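You operate a simulated robot arm through the tools that you are given. There is no shell and no other tool.

Carry out the task below with a simulated two-armed robot. There is one attempt and no reset: what you move stays moved.

TASK
Take the seal that says "92" from the top of the parts bench and leave it on the grey cover. Take the teal spanner and leave it on the top of the pouch bench. Put the bearing labelled "62" from the top of the parts mat in the blue box. Pick up the purple spanner with one hand, pass it to the other hand and put it on the shelf of the pouch bench. Press the settle button three times. Push the dust drawer shut. Turn the green knob to 200 ml. Take the yellow filter and put it on top of the green lens. Any order will do. Set down upright: seal, yellow filter.

Only the result counts: the job must be done as asked and must still hold three seconds after the hand-in. Knocking over, shifting, dropping, spilling or breaking anything else fails it. Lids that push on must go on centred and level and be pressed home; caps that screw on are set level and turned clockwise until they are tight.

THE ROBOT
Two 7-joint arms with two-finger parallel grippers on one trunk, on a base that moves. Base frame: it is fixed to the floor where the robot stands at the start and does not move with it; the origin is under the middle of the robot, x ahead of it, y to its left, z up; the surface under the hand at the start is at about z = 80. Lengths are in cm, angles in degrees, forces in N, time in s.
The left shoulder is at the start at [2, 13.8, 162.7], the right one opposite. Each reaches about 67.1 cm from its shoulder. Places, roughly: bearing [50, -50, 75]; blue box [150, -25, 75]; cover [100, 0, 75]; dust drawer [40, -300, 70]; green knob [50, -330, 120]; green lens (7x7x6 cm) [-530, -340, 110]; purple spanner [-50, -50, 75]; seal [50, 0, 75]; settle button [-80, -50, 90]; shelf of the pouch bench [-60, -30, 20]; teal spanner [25, -25, 75]; top of the pouch bench [-60, -30, 80]; yellow filter (6x6x9 cm) [-480, -350, 110]. Payload 1.57 kg a hand.
The tool frame of a hand sits at the grasp point between the pads (the TCP): z along the fingers, y along the line on which they close. The tips reach 3 cm beyond it. The gripper opens to 8 cm. The fingers are 1.7 cm wide and 1.2 cm thick; the gripper's body (4 by 8.2 cm) begins 8 cm behind the TCP.
Orientation is that of the tool frame in the base frame, as [roll, pitch, yaw] about the fixed x, y, z axes, in that order (R = Rz(yaw) Ry(pitch) Rx(roll)). With the fingers straight down and closing along the base's y, the tool's x points along the base's -x, its y along +y and its z along -z.

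THE INTERFACE
- The arms move only by the tool send_rows. It takes "left_increments", "right_increments" or both (then of equal length, played together; a hand with none holds still); each is a list of rows, each a list of 7 numbers: the finger opening in cm, from 0 to 8, then the shift along the tool's x, y, z in units of 50 mm (1.0 is 50 mm), then the turn, a rotation vector about the tool's x, y, z in units of 5 degrees (1.0 is 5 degrees). In form: [[claw, dx, dy, dz, wx, wy, wz], ...]. A call has 1 to 20 rows; each row shifts and turns the commanded pose from where the row before left it, along the tool's axes as they then stand. A call with a number of a shift or a turn outside -1 to 1 is refused whole. Rows are played at 5 a second. More than 5 cm and 8.6 degrees between two rows, or a gripper value outside its range, and nothing of the call is played. A pose out of reach is approached as far as the arm can. The call stops where the force on the tool passes 40 N (or 10 N more than at its start, if that is more) or the arm is blocked; 0.2 s more then pass. Each finger travels about 4.5 cm/s and halts on what it meets, pressing with about 36 N; the grip force reading is that of the motor and also rises with nothing between the fingers. The clock runs only during rows and for 0.2 s after the last one: add rows that do not move to give the fingers time. It gives the time, the measured TCP pose, the force on the tool (base axes), the opening and the grip force at its end, in the units of the frame above (readings bear some noise), with the torque about the TCP (base axes, N m) and any sound that the robot's microphone picked up, and new pictures: "show" is both (left out), scene, wrist or none (wrist: the cameras of the hands that moved).
- Cameras (640 x 400 px; columns grow to the right, rows downward): "scene" is now at [13.19, -4.09, 145.93]; the picture's right is [-0.74, -0.68, 0.00], its down [-0.62, 0.67, -0.41] and it looks along [0.28, -0.30, -0.91] (base axes); focal length 214 px, centre (320, 200). "left" rides on the left gripper at [7.2, 0.7, -12.2] in its tool frame; the picture's right is [-0.09, 1.00, 0.00], its down [-0.84, -0.08, -0.54] and it looks along [-0.54, -0.05, 0.84] (tool axes); focal length 238 px, centre (320, 200). "right" rides on the right gripper at [7.2, -0.7, -12.2] in its tool frame; the picture's right is [0.09, 1.00, 0.00], its down [-0.84, 0.08, -0.54] and it looks along [-0.54, 0.05, 0.84] (tool axes); focal length 238 px, centre (320, 200).
- move_column(by): slides the trunk up (or, below 0, down) by that many cm; the arms and the scene camera ride with it, the base frame stays. It gives what a move gives, with no picture.
- base_move(legs): drives the robot by 1 to 6 legs, each [ahead, left, turn to the left] in cm, cm and degrees, along the robot's own axes; the way and the turn of a leg run together, so that a leg with both is an arc; at most 150 cm and 180 degrees a leg. The arms and the cameras ride along, it lands a little off, and it stops where it bumps. It gives what a move gives, and a new picture of the scene camera.
- turn_head(pan, tilt): turns the head with the scene camera to pan (to the left, within 60 degrees either way) and tilt (down, from -29 to 69), counted from straight ahead of the robot. It gives what a move gives, and a new picture of the scene camera.
- pixel_to_xyz(camera, pixels): there is no depth. For up to 12 entries [column, row, z] of the newest picture of that camera ("zoom" is the newest enlarged one), the place [x, y] in the base frame at which the ray of that pixel passes the height z, good to about 0.2 cm, but the place of the scene camera against the robot may be out by one fixed shift of up to 1.8 cm in any direction. It takes no simulated time.
- enlarge(camera, box): a new picture of the part [left, top, right, bottom] of that camera's present view, enlarged. It takes no simulated time.
- job_done(): hands the job in; it is judged then, once.

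Unless the task says otherwise, let go and move clear before handing in.

The tools are called after "Call:" as name(argument=value, ...) on one line, values as JSON. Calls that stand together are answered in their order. send_rows: Moves the arms, as the interface text tells. Its arguments: {"type":"object","properties":{"left_increments":{"type":"array","items":{"type":"array","items":{"type":"number"}}},"right_increments":{"type":"array","items":{"type":"array","items":{"type":"number"}}},"show":{"type":"string","enum":["both","scene","wrist","none"]}},"required":[]} The other tools are called the same way: move_column (by) moves the trunk up or down; base_move (legs) drives the base; turn_head (pan, tilt) turns the head that bears the scene camera; pixel_to_xyz (camera, pixels) gives the place at which the rays of pixels pass given heights; enlarge (camera, box) takes an enlarged picture of a part of a camera's view; job_done () hands the job in.

At the start:

```text
time_s: 0.0
left_tcp_pos: [23.7, 0.53, 125.22]
left_orientation: [176.4, -2.0, -179.7]
left_ft_force: [-0.5, -0.2, -0.9]
left_torque: [0.03, 0.01, 0.03]
left_width: 7.99
left_grasp_force: 0.0
right_tcp_pos: [23.36, -25.89, 122.78]
right_orientation: [-180.0, 0.0, 180.0]
right_ft_force: [0.3, 0.1, -0.5]
right_torque: [0.03, 0.01, 0.0]
right_width: 7.98
right_grasp_force: 0.1
trunk travel left (down, up): [-100.2, 23.8]
robot x, y, heading: [-0.23, -0.01, 0.1]
head pan, tilt (commanded): [-60.2, 59.6]
```

scene: 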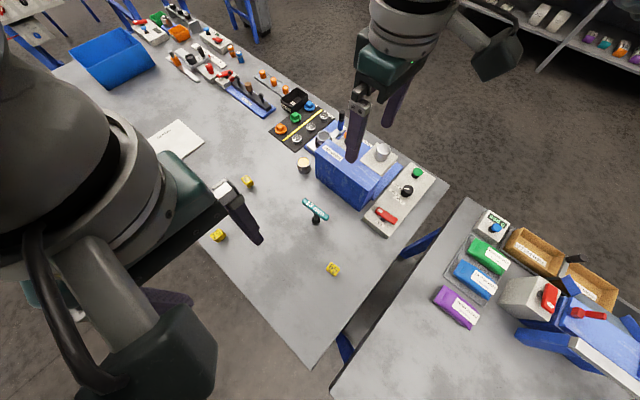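
right: 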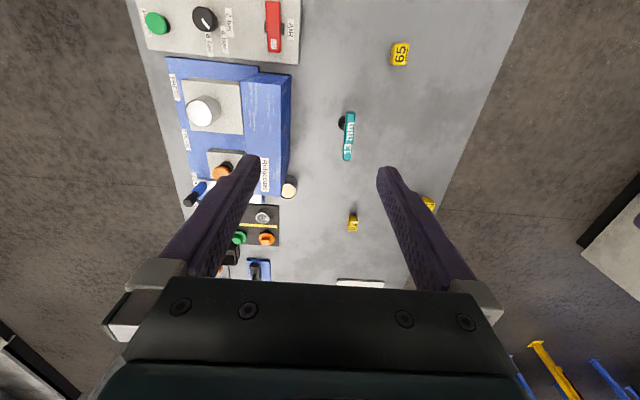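
left: 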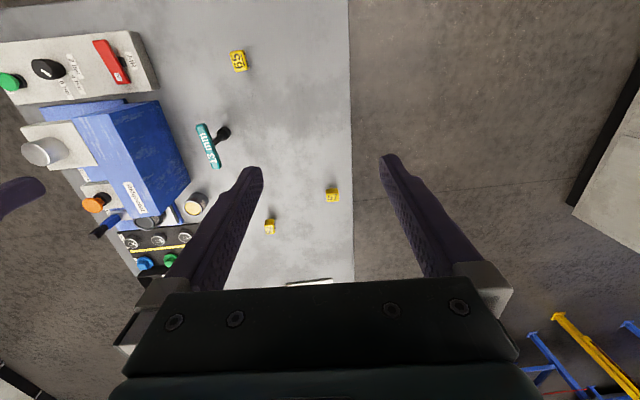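

The first pictures show a long bench ahead-right with three yellow seals (scene px 333,269; 248,182; 218,235), the teal spanner (315,212), and a second bench to the right. I'll enlarge the views to read labels before moving anything.

Call:
enlarge(camera="scene", box=[200, 140, 360, 290])

Call:
enlarge(camera="scene", box=[400, 190, 640, 340])

Call:
enlarge(camera="scene", box=[240, 60, 440, 240])

Call:
enlarge(camera="scene", box=[40, 0, 280, 180])

Call:
enlarge(camera="right", box=[120, 0, 460, 290])

Call:
enlarge(camera="left", box=[0, 0, 400, 290])

```text
2.67 times, centred on (280, 215) of scene
```

zoom: 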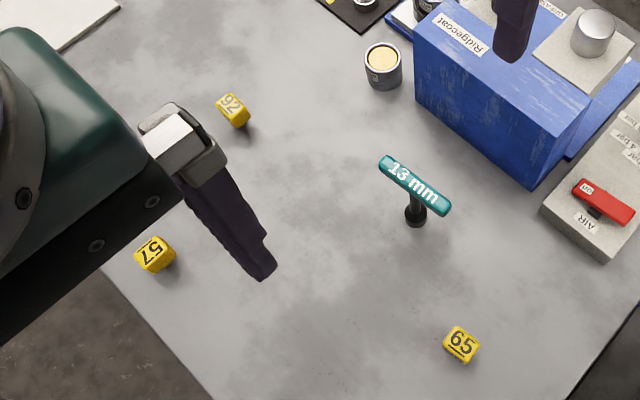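

```text
2.67 times, centred on (520, 265) of scene
```

zoom: 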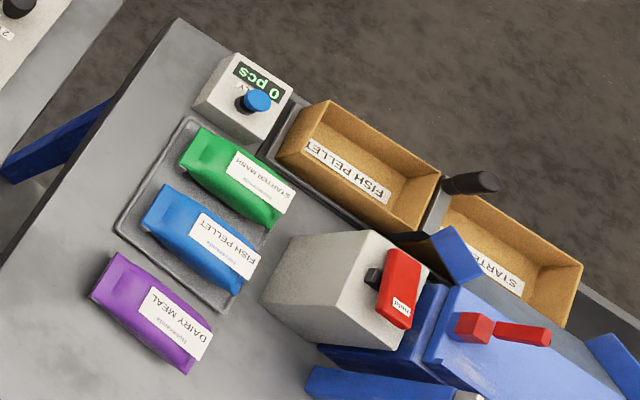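

```text
2.22 times, centred on (340, 150) of scene
```

zoom: 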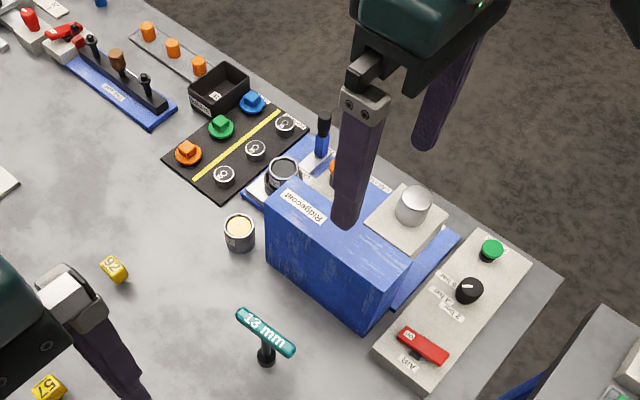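

```text
2.22 times, centred on (160, 90) of scene
```

zoom: 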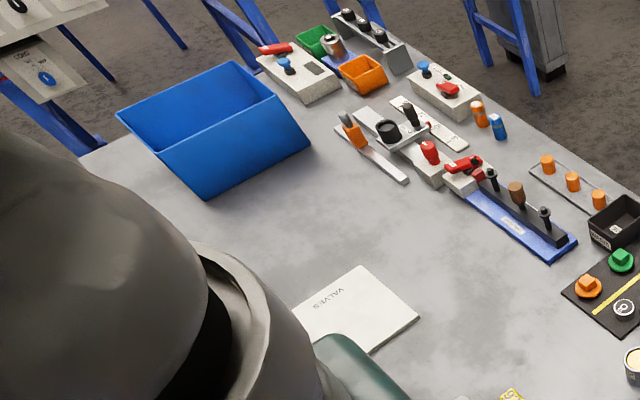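

```text
1.38 times, centred on (290, 145) of right
```

zoom: 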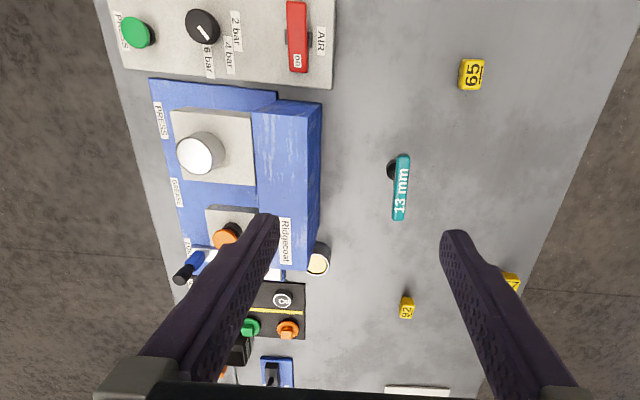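

```text
1.38 times, centred on (200, 145) of left
```

zoom: 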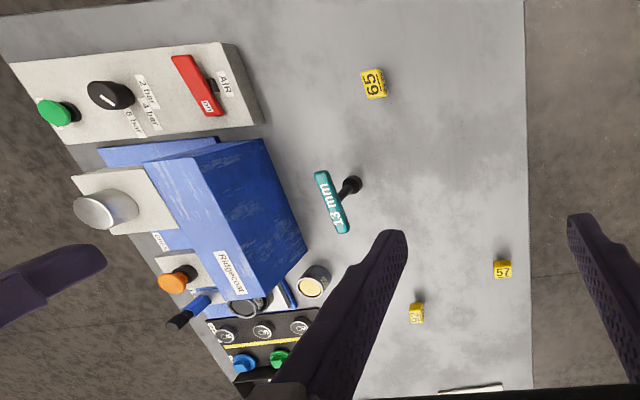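

The enlargements show yellow items labelled "92" (scene px 248,182), "57", "65", a teal "13 mm" spanner, a "VALVES" pale cover (175,143) and a pouch bench with a "0 pcs" blue button. I'll locate things by ray and look round with the head.

Call:
pixel_to_xyz(camera="scene", pixels=[[248, 182, 82], [218, 235, 82], [333, 269, 82], [315, 210, 86], [175, 140, 82], [303, 165, 85], [315, 369, 80], [449, 183, 80], [470, 198, 80], [492, 225, 88], [455, 307, 82], [113, 57, 85]])

Call:
turn_head(pan=-60, tilt=30)

Call:
turn_head(pan=0, tilt=30)

Call:
turn_head(pan=60, tilt=30)

```text
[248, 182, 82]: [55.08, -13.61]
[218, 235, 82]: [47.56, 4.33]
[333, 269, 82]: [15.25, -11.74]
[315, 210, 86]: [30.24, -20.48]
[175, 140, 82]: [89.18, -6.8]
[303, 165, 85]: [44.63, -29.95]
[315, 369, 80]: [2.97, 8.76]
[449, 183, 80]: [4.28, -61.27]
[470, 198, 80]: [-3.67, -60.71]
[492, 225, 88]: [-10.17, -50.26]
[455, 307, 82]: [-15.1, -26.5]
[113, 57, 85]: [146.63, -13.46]
```

```text
time_s: 0.9
left_tcp_pos: [23.59, 0.55, 125.09]
left_orientation: [176.3, -2.0, -179.7]
left_ft_force: [0.5, 0.4, 0.7]
left_torque: [0.0, 0.01, 0.0]
left_width: 8.02
left_grasp_force: 0.1
right_tcp_pos: [23.38, -25.95, 122.69]
right_orientation: [-179.8, -0.1, 180.0]
right_ft_force: [-0.2, 0.0, -0.5]
right_torque: [0.0, -0.01, 0.02]
right_width: 8.0
right_grasp_force: 0.1
trunk travel left (down, up): [-100.2, 23.8]
robot x, y, heading: [-0.11, 0.04, 0.1]
head pan, tilt (commanded): [-60.0, 30.0]
```

scene: 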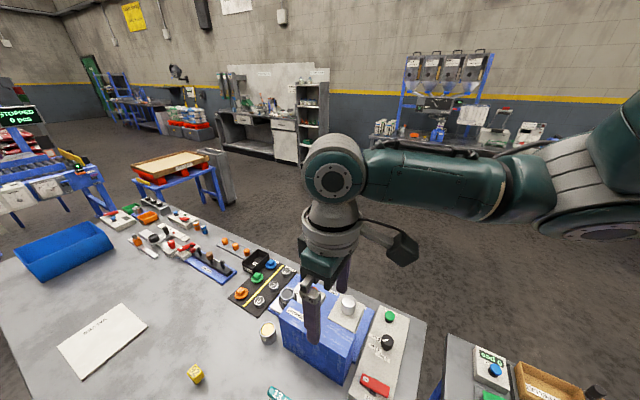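

```text
time_s: 2.2
left_tcp_pos: [23.7, 0.64, 125.1]
left_orientation: [176.2, -2.1, -179.7]
left_ft_force: [-0.6, -0.2, -0.8]
left_torque: [0.03, 0.03, -0.02]
left_width: 8.04
left_grasp_force: 0.0
right_tcp_pos: [23.3, -25.89, 122.76]
right_orientation: [-179.9, 0.0, -180.0]
right_ft_force: [0.0, 0.8, 0.1]
right_torque: [-0.01, 0.06, -0.01]
right_width: 7.96
right_grasp_force: 0.0
trunk travel left (down, up): [-100.2, 23.8]
robot x, y, heading: [0.35, -0.07, -0.1]
head pan, tilt (commanded): [0.0, 30.0]
```

scene: 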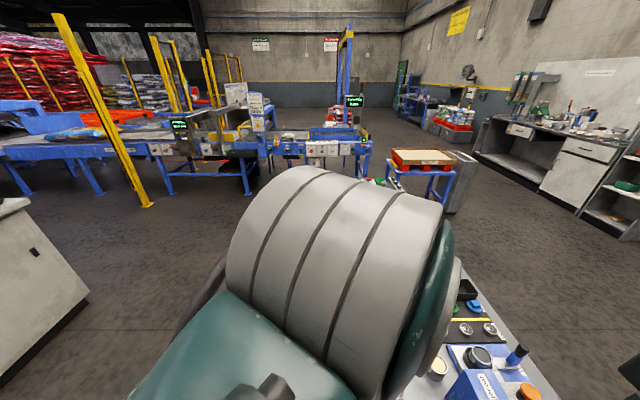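

```text
time_s: 3.5
left_tcp_pos: [23.68, 0.49, 125.1]
left_orientation: [176.3, -2.0, -179.7]
left_ft_force: [-0.4, -0.2, -0.1]
left_torque: [0.01, 0.02, 0.03]
left_width: 8.01
left_grasp_force: 0.0
right_tcp_pos: [23.36, -25.87, 122.82]
right_orientation: [-179.9, -0.1, -180.0]
right_ft_force: [0.0, 0.5, -1.5]
right_torque: [-0.01, 0.0, 0.02]
right_width: 7.98
right_grasp_force: 0.0
trunk travel left (down, up): [-100.2, 23.8]
robot x, y, heading: [0.17, -0.0, -0.0]
head pan, tilt (commanded): [60.0, 30.0]
```

scene: 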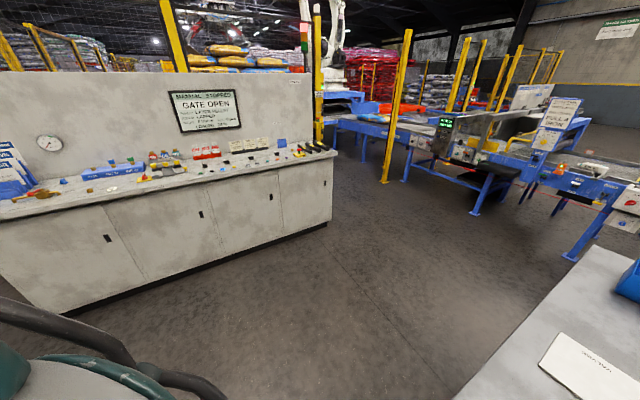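

The turned views show the control cabinet to the left, wall benches to the right, and the far workshop; I still need the robot's own footprint and the pouch bench's extent. I'll look steeply down in several directions.

Call:
turn_head(pan=60, tilt=69)

Call:
turn_head(pan=0, tilt=69)

Call:
turn_head(pan=-60, tilt=69)

Call:
pixel_to_xyz(camera="scene", pixels=[[320, 200, 80], [320, 390, 80], [620, 200, 80], [620, 390, 80], [500, 300, 80], [500, 300, 0]])

```text
time_s: 4.6
left_tcp_pos: [23.82, 0.59, 125.21]
left_orientation: [176.4, -2.1, -179.8]
left_ft_force: [0.8, -0.4, -0.8]
left_torque: [0.01, -0.03, -0.03]
left_width: 7.99
left_grasp_force: 0.1
right_tcp_pos: [23.44, -25.94, 122.83]
right_orientation: [-179.9, -0.1, 179.9]
right_ft_force: [-0.2, 0.4, -0.1]
right_torque: [0.02, 0.02, -0.02]
right_width: 8.01
right_grasp_force: 0.1
trunk travel left (down, up): [-100.2, 23.8]
robot x, y, heading: [0.35, -0.24, -0.0]
head pan, tilt (commanded): [60.0, 68.8]
```

scene: 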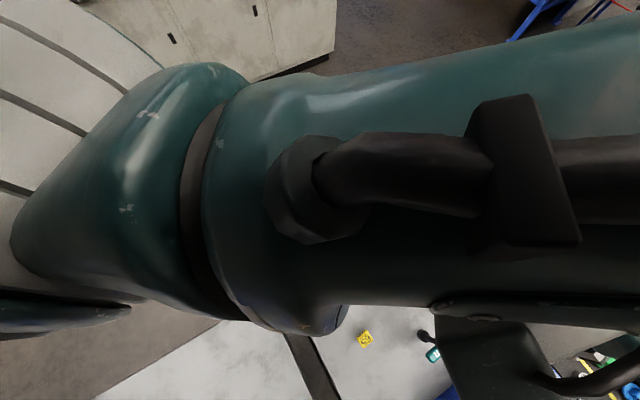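

```text
time_s: 5.9
left_tcp_pos: [23.71, 0.61, 125.18]
left_orientation: [176.2, -1.9, -179.7]
left_ft_force: [-1.0, 0.2, 0.0]
left_torque: [-0.02, -0.01, -0.01]
left_width: 8.01
left_grasp_force: 0.0
right_tcp_pos: [23.38, -25.84, 122.78]
right_orientation: [-179.9, 0.0, -180.0]
right_ft_force: [0.1, 0.0, 0.0]
right_torque: [-0.02, 0.01, 0.01]
right_width: 8.0
right_grasp_force: 0.0
trunk travel left (down, up): [-100.2, 23.8]
robot x, y, heading: [0.07, -0.09, -0.2]
head pan, tilt (commanded): [0.0, 68.8]
```

scene: 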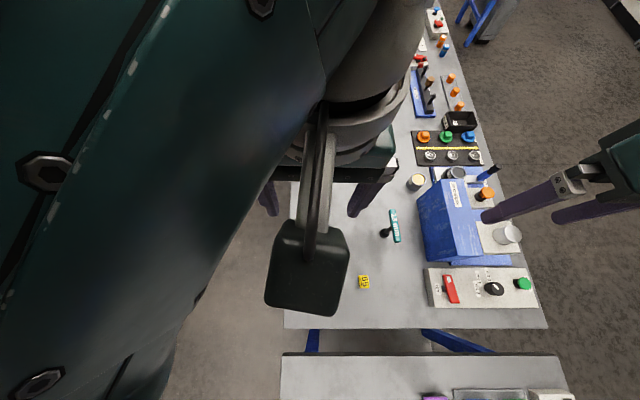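

```text
time_s: 7.2
left_tcp_pos: [23.62, 0.75, 125.0]
left_orientation: [176.0, -2.2, -179.6]
left_ft_force: [-0.2, -0.8, 0.2]
left_torque: [0.01, 0.03, 0.01]
left_width: 8.01
left_grasp_force: 0.0
right_tcp_pos: [23.41, -25.93, 122.72]
right_orientation: [-179.9, 0.0, 180.0]
right_ft_force: [-0.5, -0.2, 0.0]
right_torque: [0.01, 0.0, 0.0]
right_width: 8.02
right_grasp_force: 0.0
trunk travel left (down, up): [-100.2, 23.8]
robot x, y, heading: [-0.18, 0.3, -0.0]
head pan, tilt (commanded): [-60.0, 68.8]
```

scene: 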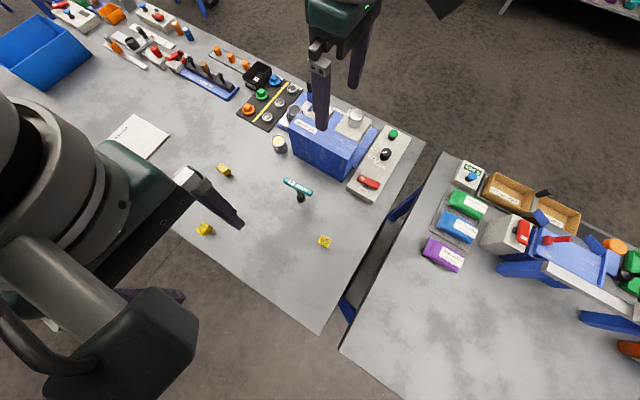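

```text
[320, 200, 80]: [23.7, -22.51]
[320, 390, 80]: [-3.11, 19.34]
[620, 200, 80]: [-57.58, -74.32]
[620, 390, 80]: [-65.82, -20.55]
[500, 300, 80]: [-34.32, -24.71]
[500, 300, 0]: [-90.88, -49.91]
```

From here I see both benches with only a narrow gap at about x=0 and no trunk in view. I'll enlarge the parts mat (px 270,105), the pouch bench and the far end to read labels.

Call:
enlarge(camera="scene", box=[230, 60, 330, 140])

Call:
enlarge(camera="scene", box=[420, 150, 640, 290])

Call:
enlarge(camera="scene", box=[90, 0, 250, 110])

Call:
enlarge(camera="scene", box=[560, 210, 640, 370])

Call:
enlarge(camera="scene", box=[270, 80, 430, 210])

```text
5.00 times, centred on (280, 100) of scene
```

zoom: 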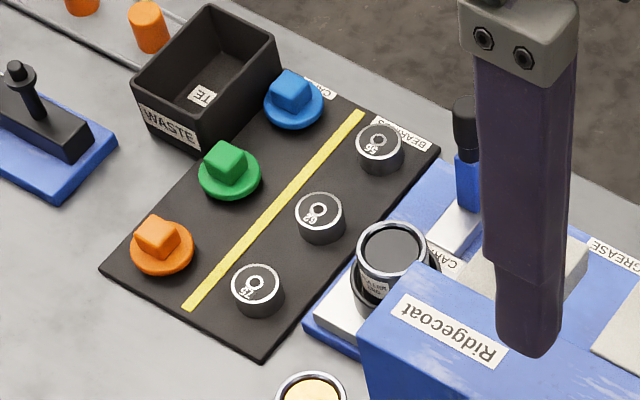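

```text
2.86 times, centred on (530, 220) of scene
```

zoom: 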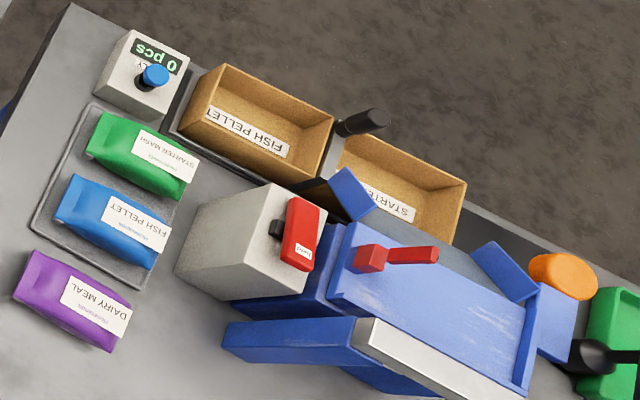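

```text
3.64 times, centred on (170, 55) of scene
```

zoom: 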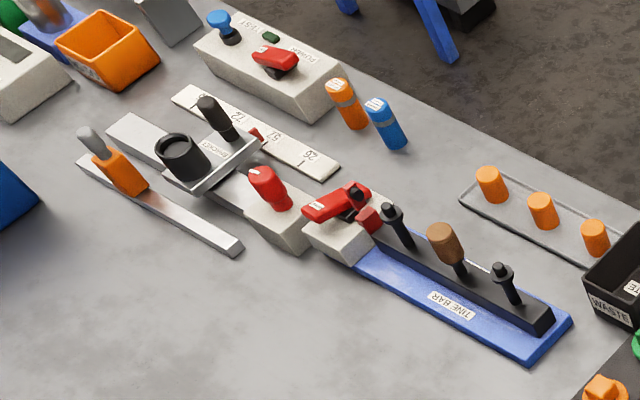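

```text
2.50 times, centred on (600, 290) of scene
```

zoom: 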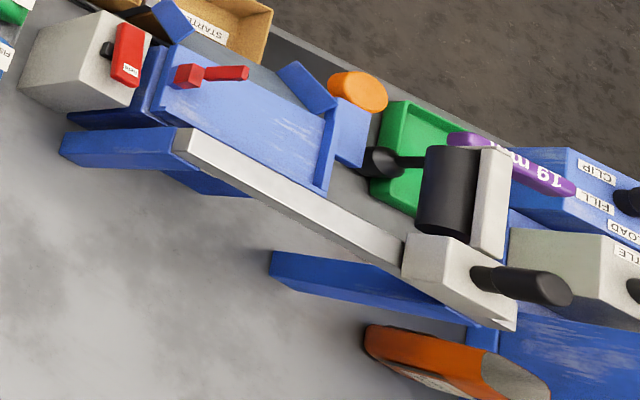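

```text
3.08 times, centred on (350, 145) of scene
```

zoom: 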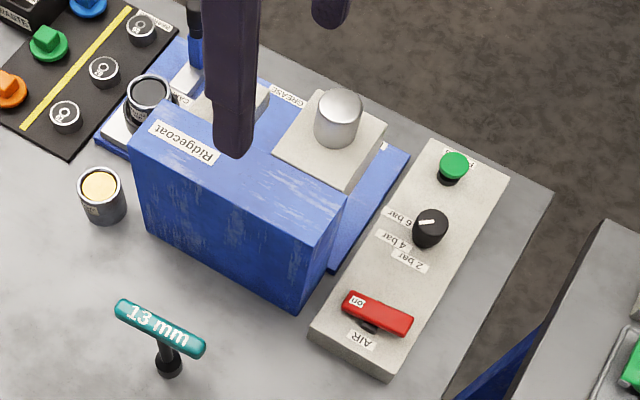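

The zooms show the parts mat with three black bearings (middle one looks like "62"), a purple "19 mm" spanner on a green tray at the far end of the pouch bench (~px 603,268), and a machine with CLIP/FILL/LOAD/…TLE labels beyond it. I'll test how the base drives with a small move left toward the aisle.

Call:
base_move(legs=[[0, 10, 0]])

```text
time_s: 8.3
left_tcp_pos: [23.63, 10.57, 125.08]
left_orientation: [176.1, -2.1, -179.6]
left_ft_force: [0.3, 0.5, -0.1]
left_torque: [0.02, 0.0, -0.03]
left_width: 8.02
left_grasp_force: 0.1
right_tcp_pos: [23.43, -16.03, 122.74]
right_orientation: [-179.8, 0.1, 180.0]
right_ft_force: [-0.1, 0.6, 0.3]
right_torque: [-0.01, 0.0, 0.05]
right_width: 7.99
right_grasp_force: 0.1
trunk travel left (down, up): [-100.2, 23.8]
robot x, y, heading: [-0.11, 10.04, -0.0]
head pan, tilt (commanded): [-60.0, 68.8]
```

scene: 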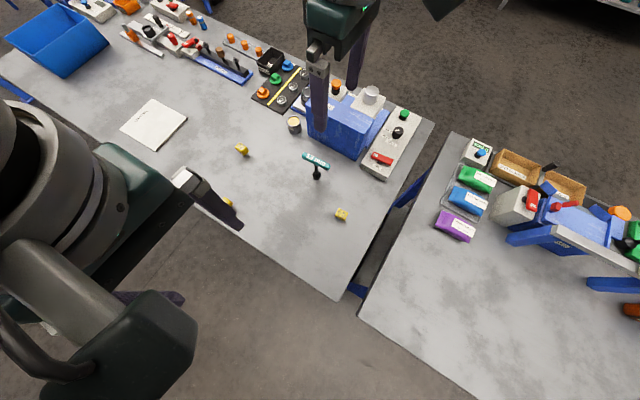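

The base moved left cleanly (y=10.04). I'll check where the bench corners now project (px 339,297 and 359,318) to pin down the benches.

Call:
pixel_to_xyz(camera="scene", pixels=[[339, 297, 80], [359, 318, 80], [433, 120, 80], [450, 135, 80], [5, 78, 80], [635, 400, 80], [240, 150, 82], [316, 160, 86], [340, 214, 82], [155, 122, 81], [62, 40, 90], [290, 98, 83]])

Call:
turn_head(pan=-60, tilt=45)

```text
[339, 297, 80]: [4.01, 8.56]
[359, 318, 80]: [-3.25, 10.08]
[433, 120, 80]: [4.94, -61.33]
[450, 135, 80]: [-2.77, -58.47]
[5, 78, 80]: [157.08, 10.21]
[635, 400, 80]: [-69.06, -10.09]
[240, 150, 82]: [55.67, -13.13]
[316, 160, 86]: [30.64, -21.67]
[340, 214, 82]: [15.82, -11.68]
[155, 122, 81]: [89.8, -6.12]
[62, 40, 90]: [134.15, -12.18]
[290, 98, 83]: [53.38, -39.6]
```

```text
time_s: 9.2
left_tcp_pos: [23.67, 10.59, 125.07]
left_orientation: [176.0, -2.1, -179.6]
left_ft_force: [0.5, -0.2, -0.7]
left_torque: [0.0, 0.0, -0.01]
left_width: 7.99
left_grasp_force: 0.1
right_tcp_pos: [23.33, -16.09, 122.81]
right_orientation: [-179.9, 0.0, 179.9]
right_ft_force: [-0.5, -0.1, -0.1]
right_torque: [0.03, -0.04, 0.01]
right_width: 8.02
right_grasp_force: 0.0
trunk travel left (down, up): [-100.2, 23.8]
robot x, y, heading: [0.31, 10.1, -0.1]
head pan, tilt (commanded): [-60.0, 45.0]
```

scene: 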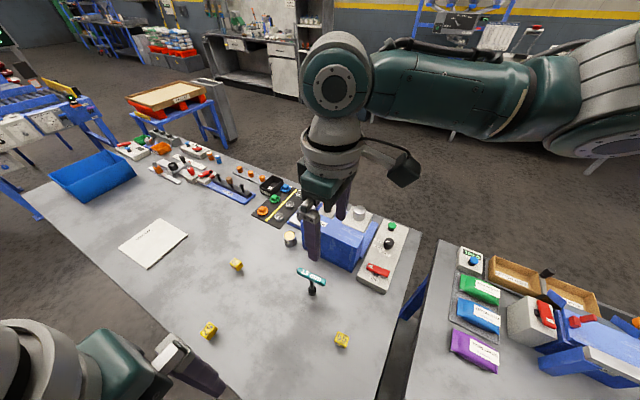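

Benches located: parts bench about x 4…158, y −61…9; pouch bench x<−3. I'll test whether the base can stand in over the bench by driving ahead a little.

Call:
base_move(legs=[[8, 0, 0]])

```text
time_s: 10.3
left_tcp_pos: [31.43, 10.68, 124.99]
left_orientation: [176.0, -2.0, -179.6]
left_ft_force: [-0.2, -0.1, -0.4]
left_torque: [-0.01, 0.03, 0.01]
left_width: 7.95
left_grasp_force: 0.1
right_tcp_pos: [31.11, -15.97, 122.72]
right_orientation: [-179.8, 0.0, 180.0]
right_ft_force: [0.6, 0.0, 0.3]
right_torque: [0.0, 0.01, -0.03]
right_width: 8.01
right_grasp_force: 0.1
trunk travel left (down, up): [-100.2, 23.8]
robot x, y, heading: [8.05, 9.78, -0.3]
head pan, tilt (commanded): [-60.0, 45.0]
```

scene: 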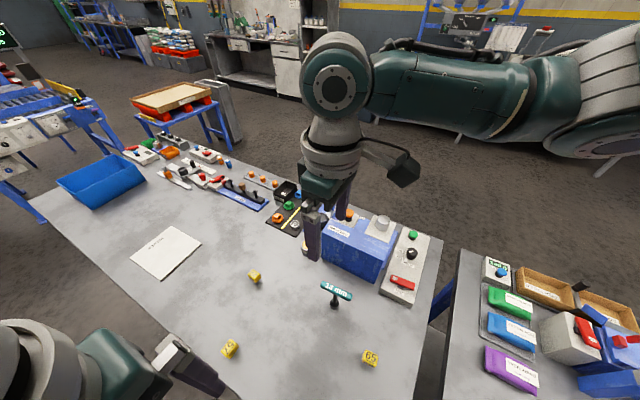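

No bump; the base can stand in over the bench. I'll drive ahead so the right hand is above the seal "92" (about 55.5, −13.3).

Call:
base_move(legs=[[23.5, 2.5, 0]])

Call:
send_rows(right_increments=[[8, 0, 0, 0, 0, 0, 0]], left_increments=[[8, 0, 0, 0, 0, 0, 0]], show="wrist")

```text
time_s: 12.0
left_tcp_pos: [54.95, 13.22, 125.08]
left_orientation: [176.0, -2.1, -179.6]
left_ft_force: [0.2, -0.1, -0.4]
left_torque: [0.01, 0.0, -0.01]
left_width: 7.99
left_grasp_force: 0.2
right_tcp_pos: [54.73, -13.53, 122.78]
right_orientation: [-179.9, 0.0, -179.8]
right_ft_force: [-0.4, 0.6, 0.4]
right_torque: [-0.01, -0.02, 0.02]
right_width: 8.0
right_grasp_force: 0.1
trunk travel left (down, up): [-100.2, 23.8]
robot x, y, heading: [31.37, 12.31, 0.2]
head pan, tilt (commanded): [-60.0, 45.0]
```

scene: 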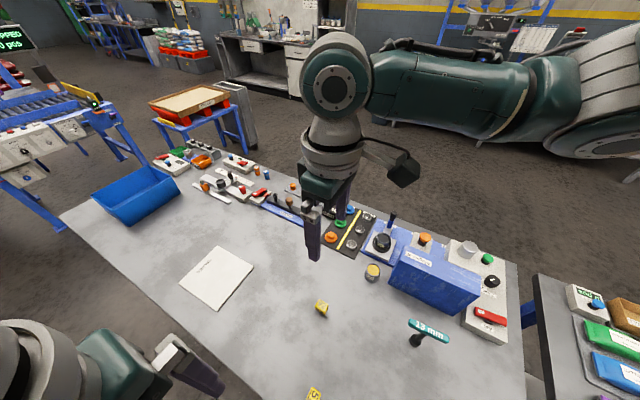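

```text
time_s: 12.4
left_tcp_pos: [54.98, 13.36, 125.07]
left_orientation: [175.8, -2.0, -179.4]
left_ft_force: [0.1, -0.5, -0.1]
left_torque: [-0.01, 0.03, -0.02]
left_width: 7.99
left_grasp_force: 0.0
right_tcp_pos: [54.72, -13.46, 122.71]
right_orientation: [-179.8, -0.1, -179.7]
right_ft_force: [-0.6, -0.3, 0.6]
right_torque: [0.0, -0.02, -0.02]
right_width: 7.98
right_grasp_force: 0.0
trunk travel left (down, up): [-100.2, 23.8]
robot x, y, heading: [31.01, 12.27, 0.3]
head pan, tilt (commanded): [-60.0, 45.0]
```

right: 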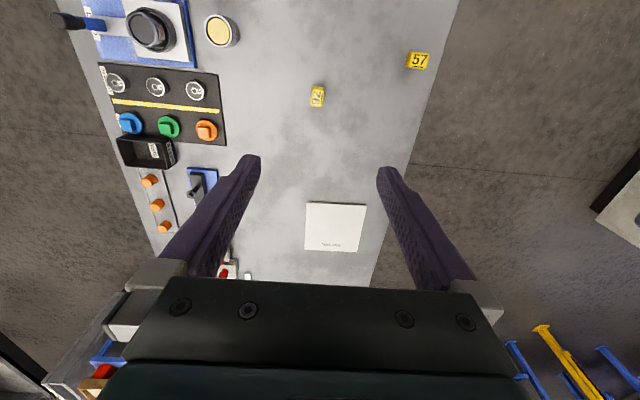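
left: 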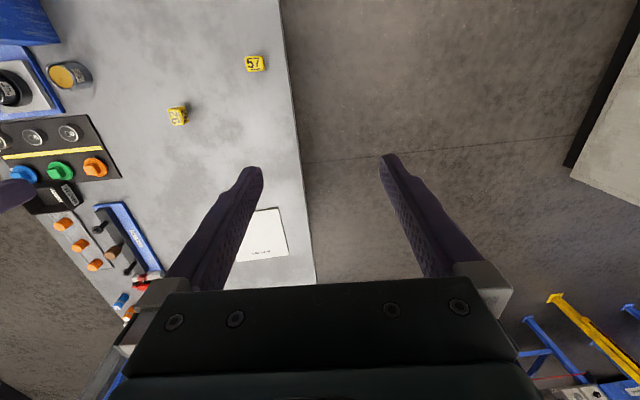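

The right wrist view shows seal "92" at px (317,96), "57" at (418,60), the mat bearings at (116,84),(156,87),(195,91) and the cover at (335,227). I'll get positions from this accurate camera.

Call:
pixel_to_xyz(camera="right", pixels=[[317, 96, 82.5], [418, 60, 82.5], [306, 203, 81], [367, 206, 81], [305, 249, 81], [358, 251, 81], [116, 84, 83], [156, 87, 83], [195, 91, 83], [219, 30, 85], [205, 130, 83], [170, 127, 83]])

Call:
enlarge(camera="right", box=[270, 60, 370, 130])

Call:
enlarge(camera="right", box=[80, 50, 240, 160])

Call:
enlarge(camera="right", box=[280, 180, 400, 270])

Call:
enlarge(camera="scene", box=[90, 150, 340, 320])

```text
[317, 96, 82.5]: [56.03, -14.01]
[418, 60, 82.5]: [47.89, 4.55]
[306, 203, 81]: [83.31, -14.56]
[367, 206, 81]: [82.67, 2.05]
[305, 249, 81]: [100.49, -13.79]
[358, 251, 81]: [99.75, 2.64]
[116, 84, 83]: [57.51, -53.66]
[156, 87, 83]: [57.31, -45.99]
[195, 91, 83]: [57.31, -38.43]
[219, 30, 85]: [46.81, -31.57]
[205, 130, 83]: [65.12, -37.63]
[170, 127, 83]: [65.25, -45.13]
```

```text
5.71 times, centred on (320, 95) of right
```

zoom: 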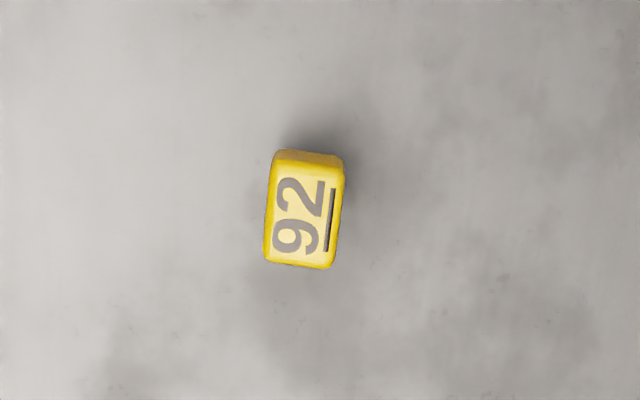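

```text
3.64 times, centred on (160, 105) of right
```

zoom: 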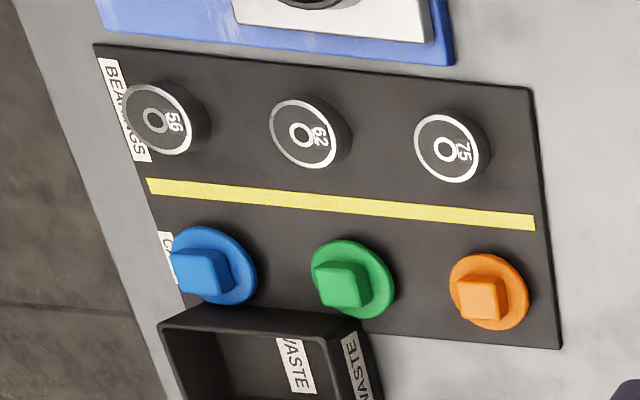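

```text
4.44 times, centred on (340, 225) of right
```

zoom: 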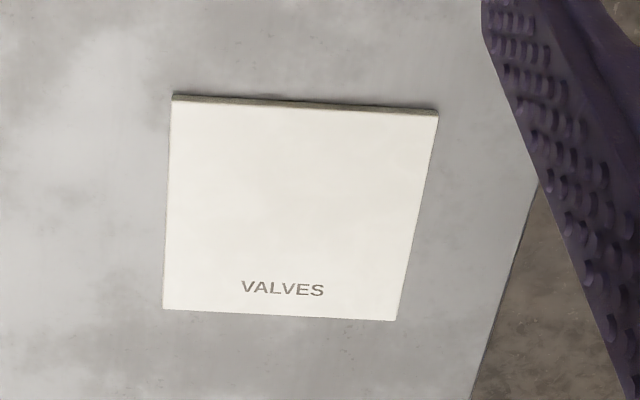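

```text
2.35 times, centred on (215, 235) of scene
```

zoom: 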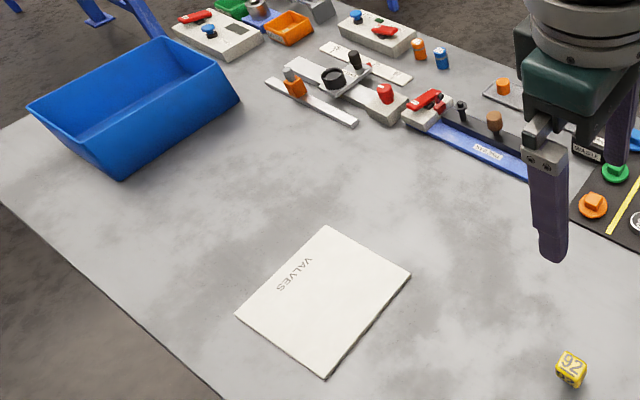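

The close-up confirms the seal "92" sits square at about (56.1, −14.0) and the mat's middle bearing reads "62". I'll lower the trunk 27 cm to bring the hand close above the seal.

Call:
move_column(by=-27)

Call:
send_rows(right_increments=[[6, -0.25, -0.1, 0, 0, 0, 0], [6, 0, 0, 0, 0, 0, 0]])

```text
time_s: 15.2
left_tcp_pos: [54.94, 13.25, 98.16]
left_orientation: [176.0, -2.1, -179.6]
left_ft_force: [0.3, 0.0, 0.0]
left_torque: [-0.02, -0.02, 0.01]
left_width: 8.0
left_grasp_force: 0.0
right_tcp_pos: [54.79, -13.37, 95.78]
right_orientation: [-179.9, 0.0, -179.8]
right_ft_force: [-0.7, -0.1, -0.3]
right_torque: [-0.03, -0.01, 0.02]
right_width: 8.04
right_grasp_force: 0.1
trunk travel left (down, up): [-73.2, 50.8]
robot x, y, heading: [31.37, 12.61, 0.1]
head pan, tilt (commanded): [-60.0, 45.0]
```

```text
time_s: 15.8
left_tcp_pos: [54.99, 13.35, 98.08]
left_orientation: [176.0, -2.2, -179.6]
left_ft_force: [-0.2, -0.4, -0.1]
left_torque: [0.01, 0.01, -0.01]
left_width: 7.99
left_grasp_force: 0.0
right_tcp_pos: [55.81, -13.83, 95.75]
right_orientation: [-179.8, 0.0, -179.8]
right_ft_force: [0.3, -0.5, -0.3]
right_torque: [-0.02, 0.01, 0.01]
right_width: 6.0
right_grasp_force: 0.0
trunk travel left (down, up): [-73.2, 50.8]
robot x, y, heading: [31.39, 12.36, 0.3]
head pan, tilt (commanded): [-60.0, 45.0]
```

scene: 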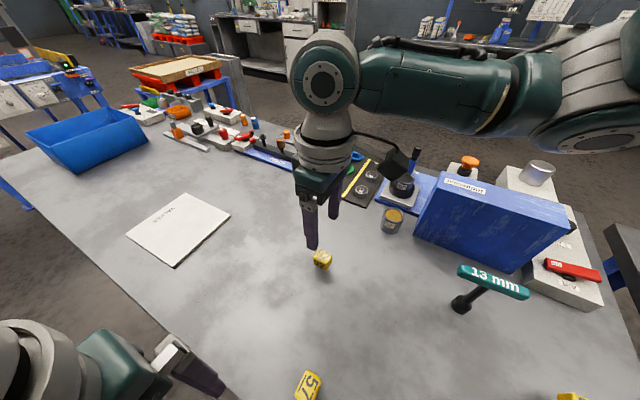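
right: 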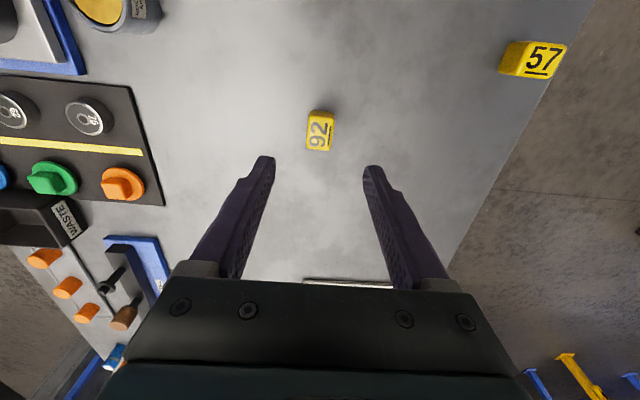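

The wrist view now shows the seal "92" at px (320,131), between the fingers' lines. I'll enlarge and read its corners.

Call:
enlarge(camera="right", box=[280, 95, 360, 165])

Call:
pixel_to_xyz(camera="right", pixels=[[309, 109, 80], [334, 112, 80], [309, 118, 83], [334, 120, 83], [306, 150, 83], [331, 151, 83], [320, 134, 83], [318, 200, 95]])

```text
5.71 times, centred on (320, 130) of right
```

zoom: 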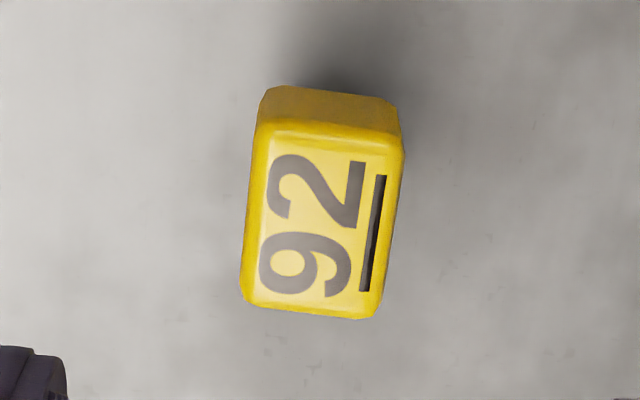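

```text
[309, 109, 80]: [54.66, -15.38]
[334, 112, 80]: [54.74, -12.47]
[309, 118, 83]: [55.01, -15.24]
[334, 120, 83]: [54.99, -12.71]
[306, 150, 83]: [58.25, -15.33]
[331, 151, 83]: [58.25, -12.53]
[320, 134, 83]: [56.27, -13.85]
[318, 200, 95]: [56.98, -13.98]
```

The seal spans about x 54.8–57.9, y −15.3…−12.5, top near z 83.7. I'll descend straight onto it with the fingers at 6 cm, stopping with tips just above the bench, then close.

Call:
send_rows(right_increments=[[6, -0.1, -0.01, 0.5, 0, 0, 0], [6, 0, 0, 0.5, 0, 0, 0], [6, 0, 0, 0.5, 0, 0, 0], [6, 0, 0, 0.4, 0, 0, 0], [6, 0, 0, 0.3, 0, 0, 0], [6, 0, 0, 0.2, 0, 0, 0], [6, 0, 0, 0.04, 0, 0, 0], [6, 0, 0, 0, 0, 0, 0]], show="both")

```text
time_s: 17.6
left_tcp_pos: [54.94, 13.36, 98.15]
left_orientation: [176.0, -2.0, -179.5]
left_ft_force: [0.3, 0.6, -0.2]
left_torque: [0.01, 0.02, -0.02]
left_width: 8.01
left_grasp_force: 0.0
right_tcp_pos: [56.49, -13.92, 83.58]
right_orientation: [-180.0, 0.0, -179.7]
right_ft_force: [-0.8, 0.7, 0.5]
right_torque: [0.02, 0.0, -0.01]
right_width: 6.0
right_grasp_force: 0.1
trunk travel left (down, up): [-73.2, 50.8]
robot x, y, heading: [30.9, 12.23, 0.3]
head pan, tilt (commanded): [-60.0, 45.0]
```

scene: 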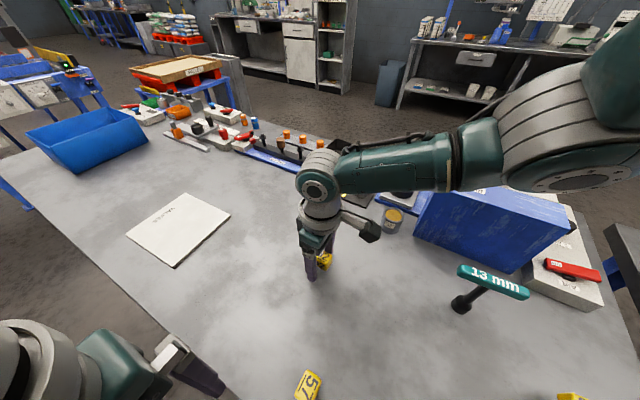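
right: 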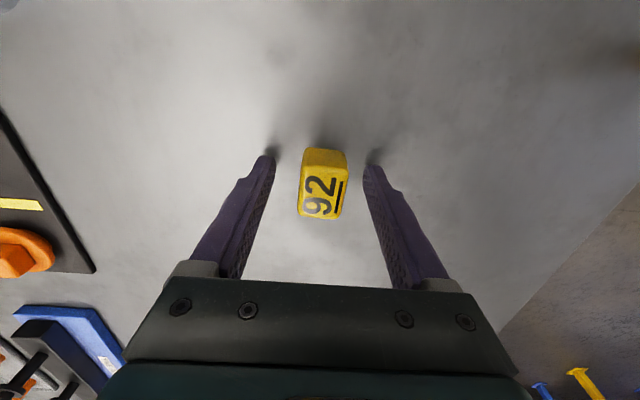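

The seal (px 322,184) sits centred between the fingers at TCP z 83.6. I'll close the gripper on it.

Call:
send_rows(right_increments=[[4, 0, 0, 0, 0, 0, 0], [3, 0, 0, 0, 0, 0, 0], [2, 0, 0, 0, 0, 0, 0], [1, 0, 0, 0, 0, 0, 0], [1, 0, 0, 0, 0, 0, 0], [1, 0, 0, 0, 0, 0, 0]], show="wrist")

```text
time_s: 19.0
left_tcp_pos: [55.0, 13.25, 97.89]
left_orientation: [176.0, -2.1, -179.5]
left_ft_force: [-0.7, 0.1, 0.1]
left_torque: [0.01, 0.0, 0.02]
left_width: 7.98
left_grasp_force: 0.0
right_tcp_pos: [56.47, -14.01, 83.66]
right_orientation: [-180.0, 0.0, -179.8]
right_ft_force: [-0.5, -0.1, 0.7]
right_torque: [0.0, -0.02, 0.01]
right_width: 2.52
right_grasp_force: 36.4
trunk travel left (down, up): [-73.2, 50.8]
robot x, y, heading: [31.15, 12.19, 0.0]
head pan, tilt (commanded): [-60.0, 45.0]
```

right: 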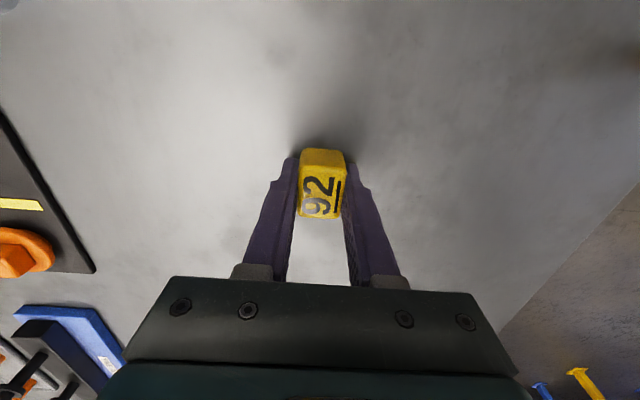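

The grip holds at 2.52 cm with 36 N. I'll lift 8 cm and drive ahead 35 cm and left 7 cm to bring it over the cover (centre ≈ 91.5, −6).

Call:
send_rows(right_increments=[[1, 0, 0, -0.2, 0, 0, 0], [1, 0, 0, -0.4, 0, 0, 0], [1, 0, 0, -0.5, 0, 0, 0], [1, 0, 0, -0.5, 0, 0, 0]], show="none")

Call:
base_move(legs=[[34.5, 7.5, 0]])

Call:
send_rows(right_increments=[[1, 0, 0, 0, 0, 0, 0]], show="wrist")

```text
time_s: 20.0
left_tcp_pos: [54.88, 13.33, 97.95]
left_orientation: [176.1, -2.2, -179.5]
left_ft_force: [0.6, -0.7, 0.3]
left_torque: [0.02, -0.01, 0.01]
left_width: 7.98
left_grasp_force: 0.0
right_tcp_pos: [56.41, -14.1, 91.46]
right_orientation: [-179.9, 0.0, -179.8]
right_ft_force: [-0.3, -0.2, -0.2]
right_torque: [-0.01, -0.02, -0.01]
right_width: 2.51
right_grasp_force: 36.1
trunk travel left (down, up): [-73.2, 50.8]
robot x, y, heading: [31.44, 12.24, 0.4]
head pan, tilt (commanded): [-60.0, 45.0]
```

```text
time_s: 22.3
left_tcp_pos: [89.42, 20.88, 97.97]
left_orientation: [176.1, -2.2, -179.4]
left_ft_force: [0.0, 0.4, -0.3]
left_torque: [0.01, 0.0, 0.01]
left_width: 7.99
left_grasp_force: 0.0
right_tcp_pos: [90.87, -6.33, 91.39]
right_orientation: [-179.9, 0.0, -179.7]
right_ft_force: [0.3, 0.4, -0.8]
right_torque: [-0.01, -0.01, 0.0]
right_width: 2.51
right_grasp_force: 36.1
trunk travel left (down, up): [-73.2, 50.8]
robot x, y, heading: [65.76, 19.84, 0.4]
head pan, tilt (commanded): [-60.0, 45.0]
```

scene: 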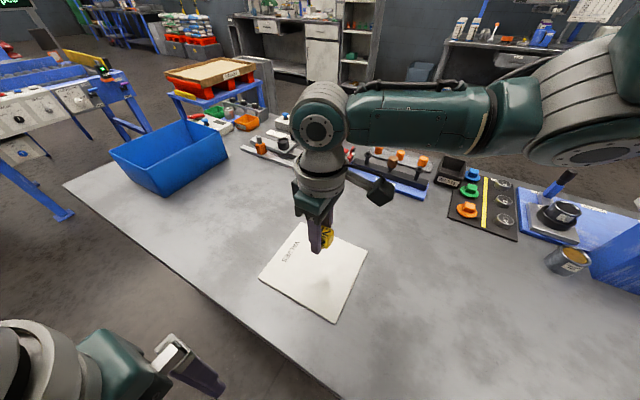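

```text
time_s: 22.7
left_tcp_pos: [89.33, 21.0, 98.09]
left_orientation: [175.9, -2.3, -179.5]
left_ft_force: [0.4, -0.1, -0.2]
left_torque: [-0.01, -0.03, 0.03]
left_width: 8.01
left_grasp_force: 0.2
right_tcp_pos: [90.88, -6.36, 91.48]
right_orientation: [-180.0, 0.0, -179.7]
right_ft_force: [0.2, 0.4, 0.8]
right_torque: [-0.03, -0.01, -0.01]
right_width: 2.5
right_grasp_force: 35.7
trunk travel left (down, up): [-73.2, 50.8]
robot x, y, heading: [65.77, 19.85, 0.1]
head pan, tilt (commanded): [-60.0, 45.0]
```

right: 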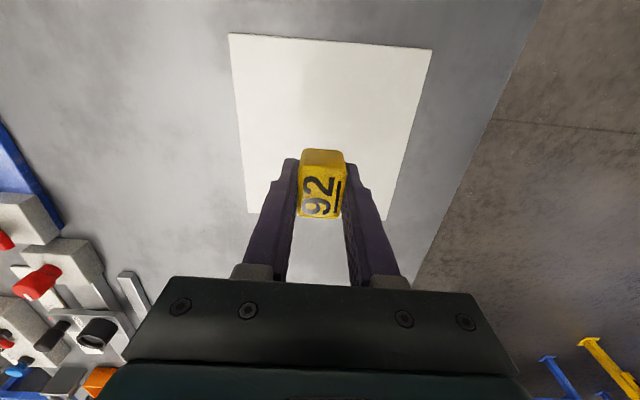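

The seal is over the cover (px 322,184; cover from 229,34 to 432,49 and beyond). I'll descend toward it gently and watch the force.

Call:
send_rows(right_increments=[[1, 0, 0, 0.4, 0, 0, 0], [1, 0, 0, 0.4, 0, 0, 0], [1, 0, 0, 0.3, 0, 0, 0], [1, 0, 0, 0.1, 0, 0, 0], [1, 0, 0, 0.04, 0, 0, 0], [1, 0, 0, 0, 0, 0, 0]], show="wrist")

```text
time_s: 24.1
left_tcp_pos: [89.38, 20.98, 98.01]
left_orientation: [176.1, -2.2, -179.5]
left_ft_force: [0.3, 0.0, -0.6]
left_torque: [0.0, 0.01, 0.02]
left_width: 8.01
left_grasp_force: 0.0
right_tcp_pos: [90.97, -6.25, 85.33]
right_orientation: [-179.8, 0.0, -179.8]
right_ft_force: [0.5, -0.5, -0.7]
right_torque: [-0.01, 0.04, -0.02]
right_width: 2.51
right_grasp_force: 35.4
trunk travel left (down, up): [-73.2, 50.8]
robot x, y, heading: [65.8, 20.56, 0.0]
head pan, tilt (commanded): [-60.0, 45.0]
```

right: 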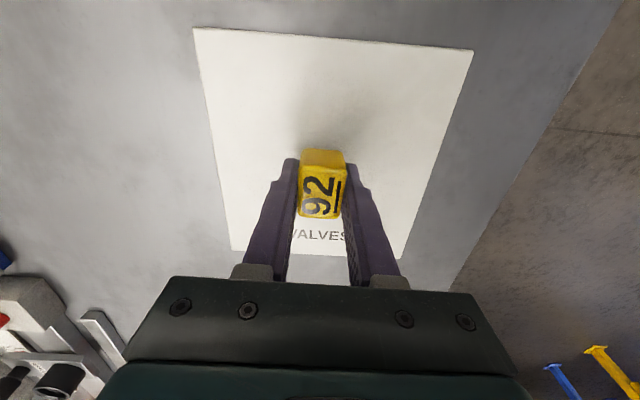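

No contact yet at TCP z 85.3. I'll continue down in 2 mm steps, watching for a rising force.

Call:
send_rows(right_increments=[[1, 0, 0, 0.04, 0, 0, 0], [1, 0, 0, 0.04, 0, 0, 0], [1, 0, 0, 0.02, 0, 0, 0]], show="none")

Call:
send_rows(right_increments=[[1, 0, 0, 0.03, 0, 0, 0], [1, 0, 0, 0.02, 0, 0, 0]], show="none")

```text
time_s: 24.9
left_tcp_pos: [89.41, 20.9, 98.12]
left_orientation: [176.0, -2.2, -179.5]
left_ft_force: [1.7, -0.4, 0.6]
left_torque: [-0.05, 0.05, 0.0]
left_width: 8.01
left_grasp_force: 0.1
right_tcp_pos: [90.85, -6.32, 84.81]
right_orientation: [-179.9, -0.1, -179.9]
right_ft_force: [0.5, 0.1, -0.4]
right_torque: [0.0, 0.01, -0.03]
right_width: 2.53
right_grasp_force: 36.3
trunk travel left (down, up): [-73.2, 50.8]
robot x, y, heading: [65.94, 19.71, 0.2]
head pan, tilt (commanded): [-60.0, 45.0]
```

```text
time_s: 25.5
left_tcp_pos: [89.36, 20.97, 97.97]
left_orientation: [176.0, -2.2, -179.4]
left_ft_force: [0.3, 0.0, -0.5]
left_torque: [-0.01, 0.04, 0.01]
left_width: 7.98
left_grasp_force: 0.1
right_tcp_pos: [90.93, -6.39, 84.57]
right_orientation: [-179.9, 0.0, -179.8]
right_ft_force: [0.3, 0.5, -0.3]
right_torque: [0.01, -0.02, 0.01]
right_width: 2.53
right_grasp_force: 36.1
trunk travel left (down, up): [-73.2, 50.8]
robot x, y, heading: [65.44, 20.0, 0.3]
head pan, tilt (commanded): [-60.0, 45.0]
```

Still free at z 84.57. I'll keep stepping down 1–2 mm at a time.

Call:
send_rows(right_increments=[[1, 0, 0, 0.03, 0, 0, 0], [1, 0, 0, 0.02, 0, 0, 0]], show="none")

Call:
send_rows(right_increments=[[1, 0, 0, 0.02, 0, 0, 0], [1, 0, 0, 0.01, 0, 0, 0]], show="wrist")

```text
time_s: 26.1
left_tcp_pos: [89.35, 20.98, 98.03]
left_orientation: [175.9, -2.3, -179.4]
left_ft_force: [0.1, -0.9, 0.0]
left_torque: [0.01, -0.03, 0.02]
left_width: 7.98
left_grasp_force: 0.1
right_tcp_pos: [90.94, -6.34, 84.44]
right_orientation: [-180.0, 0.0, -179.8]
right_ft_force: [-6.8, 4.3, 25.4]
right_torque: [0.15, 0.35, 0.01]
right_width: 2.52
right_grasp_force: 36.3
trunk travel left (down, up): [-73.2, 50.8]
robot x, y, heading: [65.9, 19.99, -0.1]
head pan, tilt (commanded): [-60.0, 45.0]
```

```text
time_s: 26.7
left_tcp_pos: [89.49, 20.87, 98.05]
left_orientation: [175.9, -2.1, -179.4]
left_ft_force: [-0.5, 0.4, -0.7]
left_torque: [0.0, -0.02, -0.03]
left_width: 8.01
left_grasp_force: 0.0
right_tcp_pos: [90.93, -6.35, 84.24]
right_orientation: [-179.9, 0.2, -179.9]
right_ft_force: [-5.6, 6.2, 32.6]
right_torque: [0.18, 0.3, -0.01]
right_width: 2.54
right_grasp_force: 35.9
trunk travel left (down, up): [-73.2, 50.8]
robot x, y, heading: [65.71, 20.11, 0.5]
head pan, tilt (commanded): [-60.0, 45.0]
```

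right: 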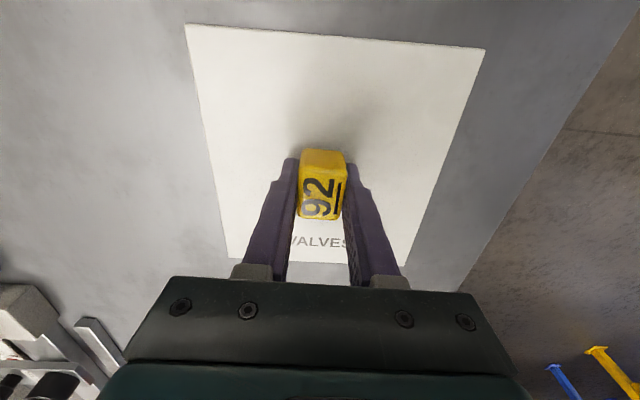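

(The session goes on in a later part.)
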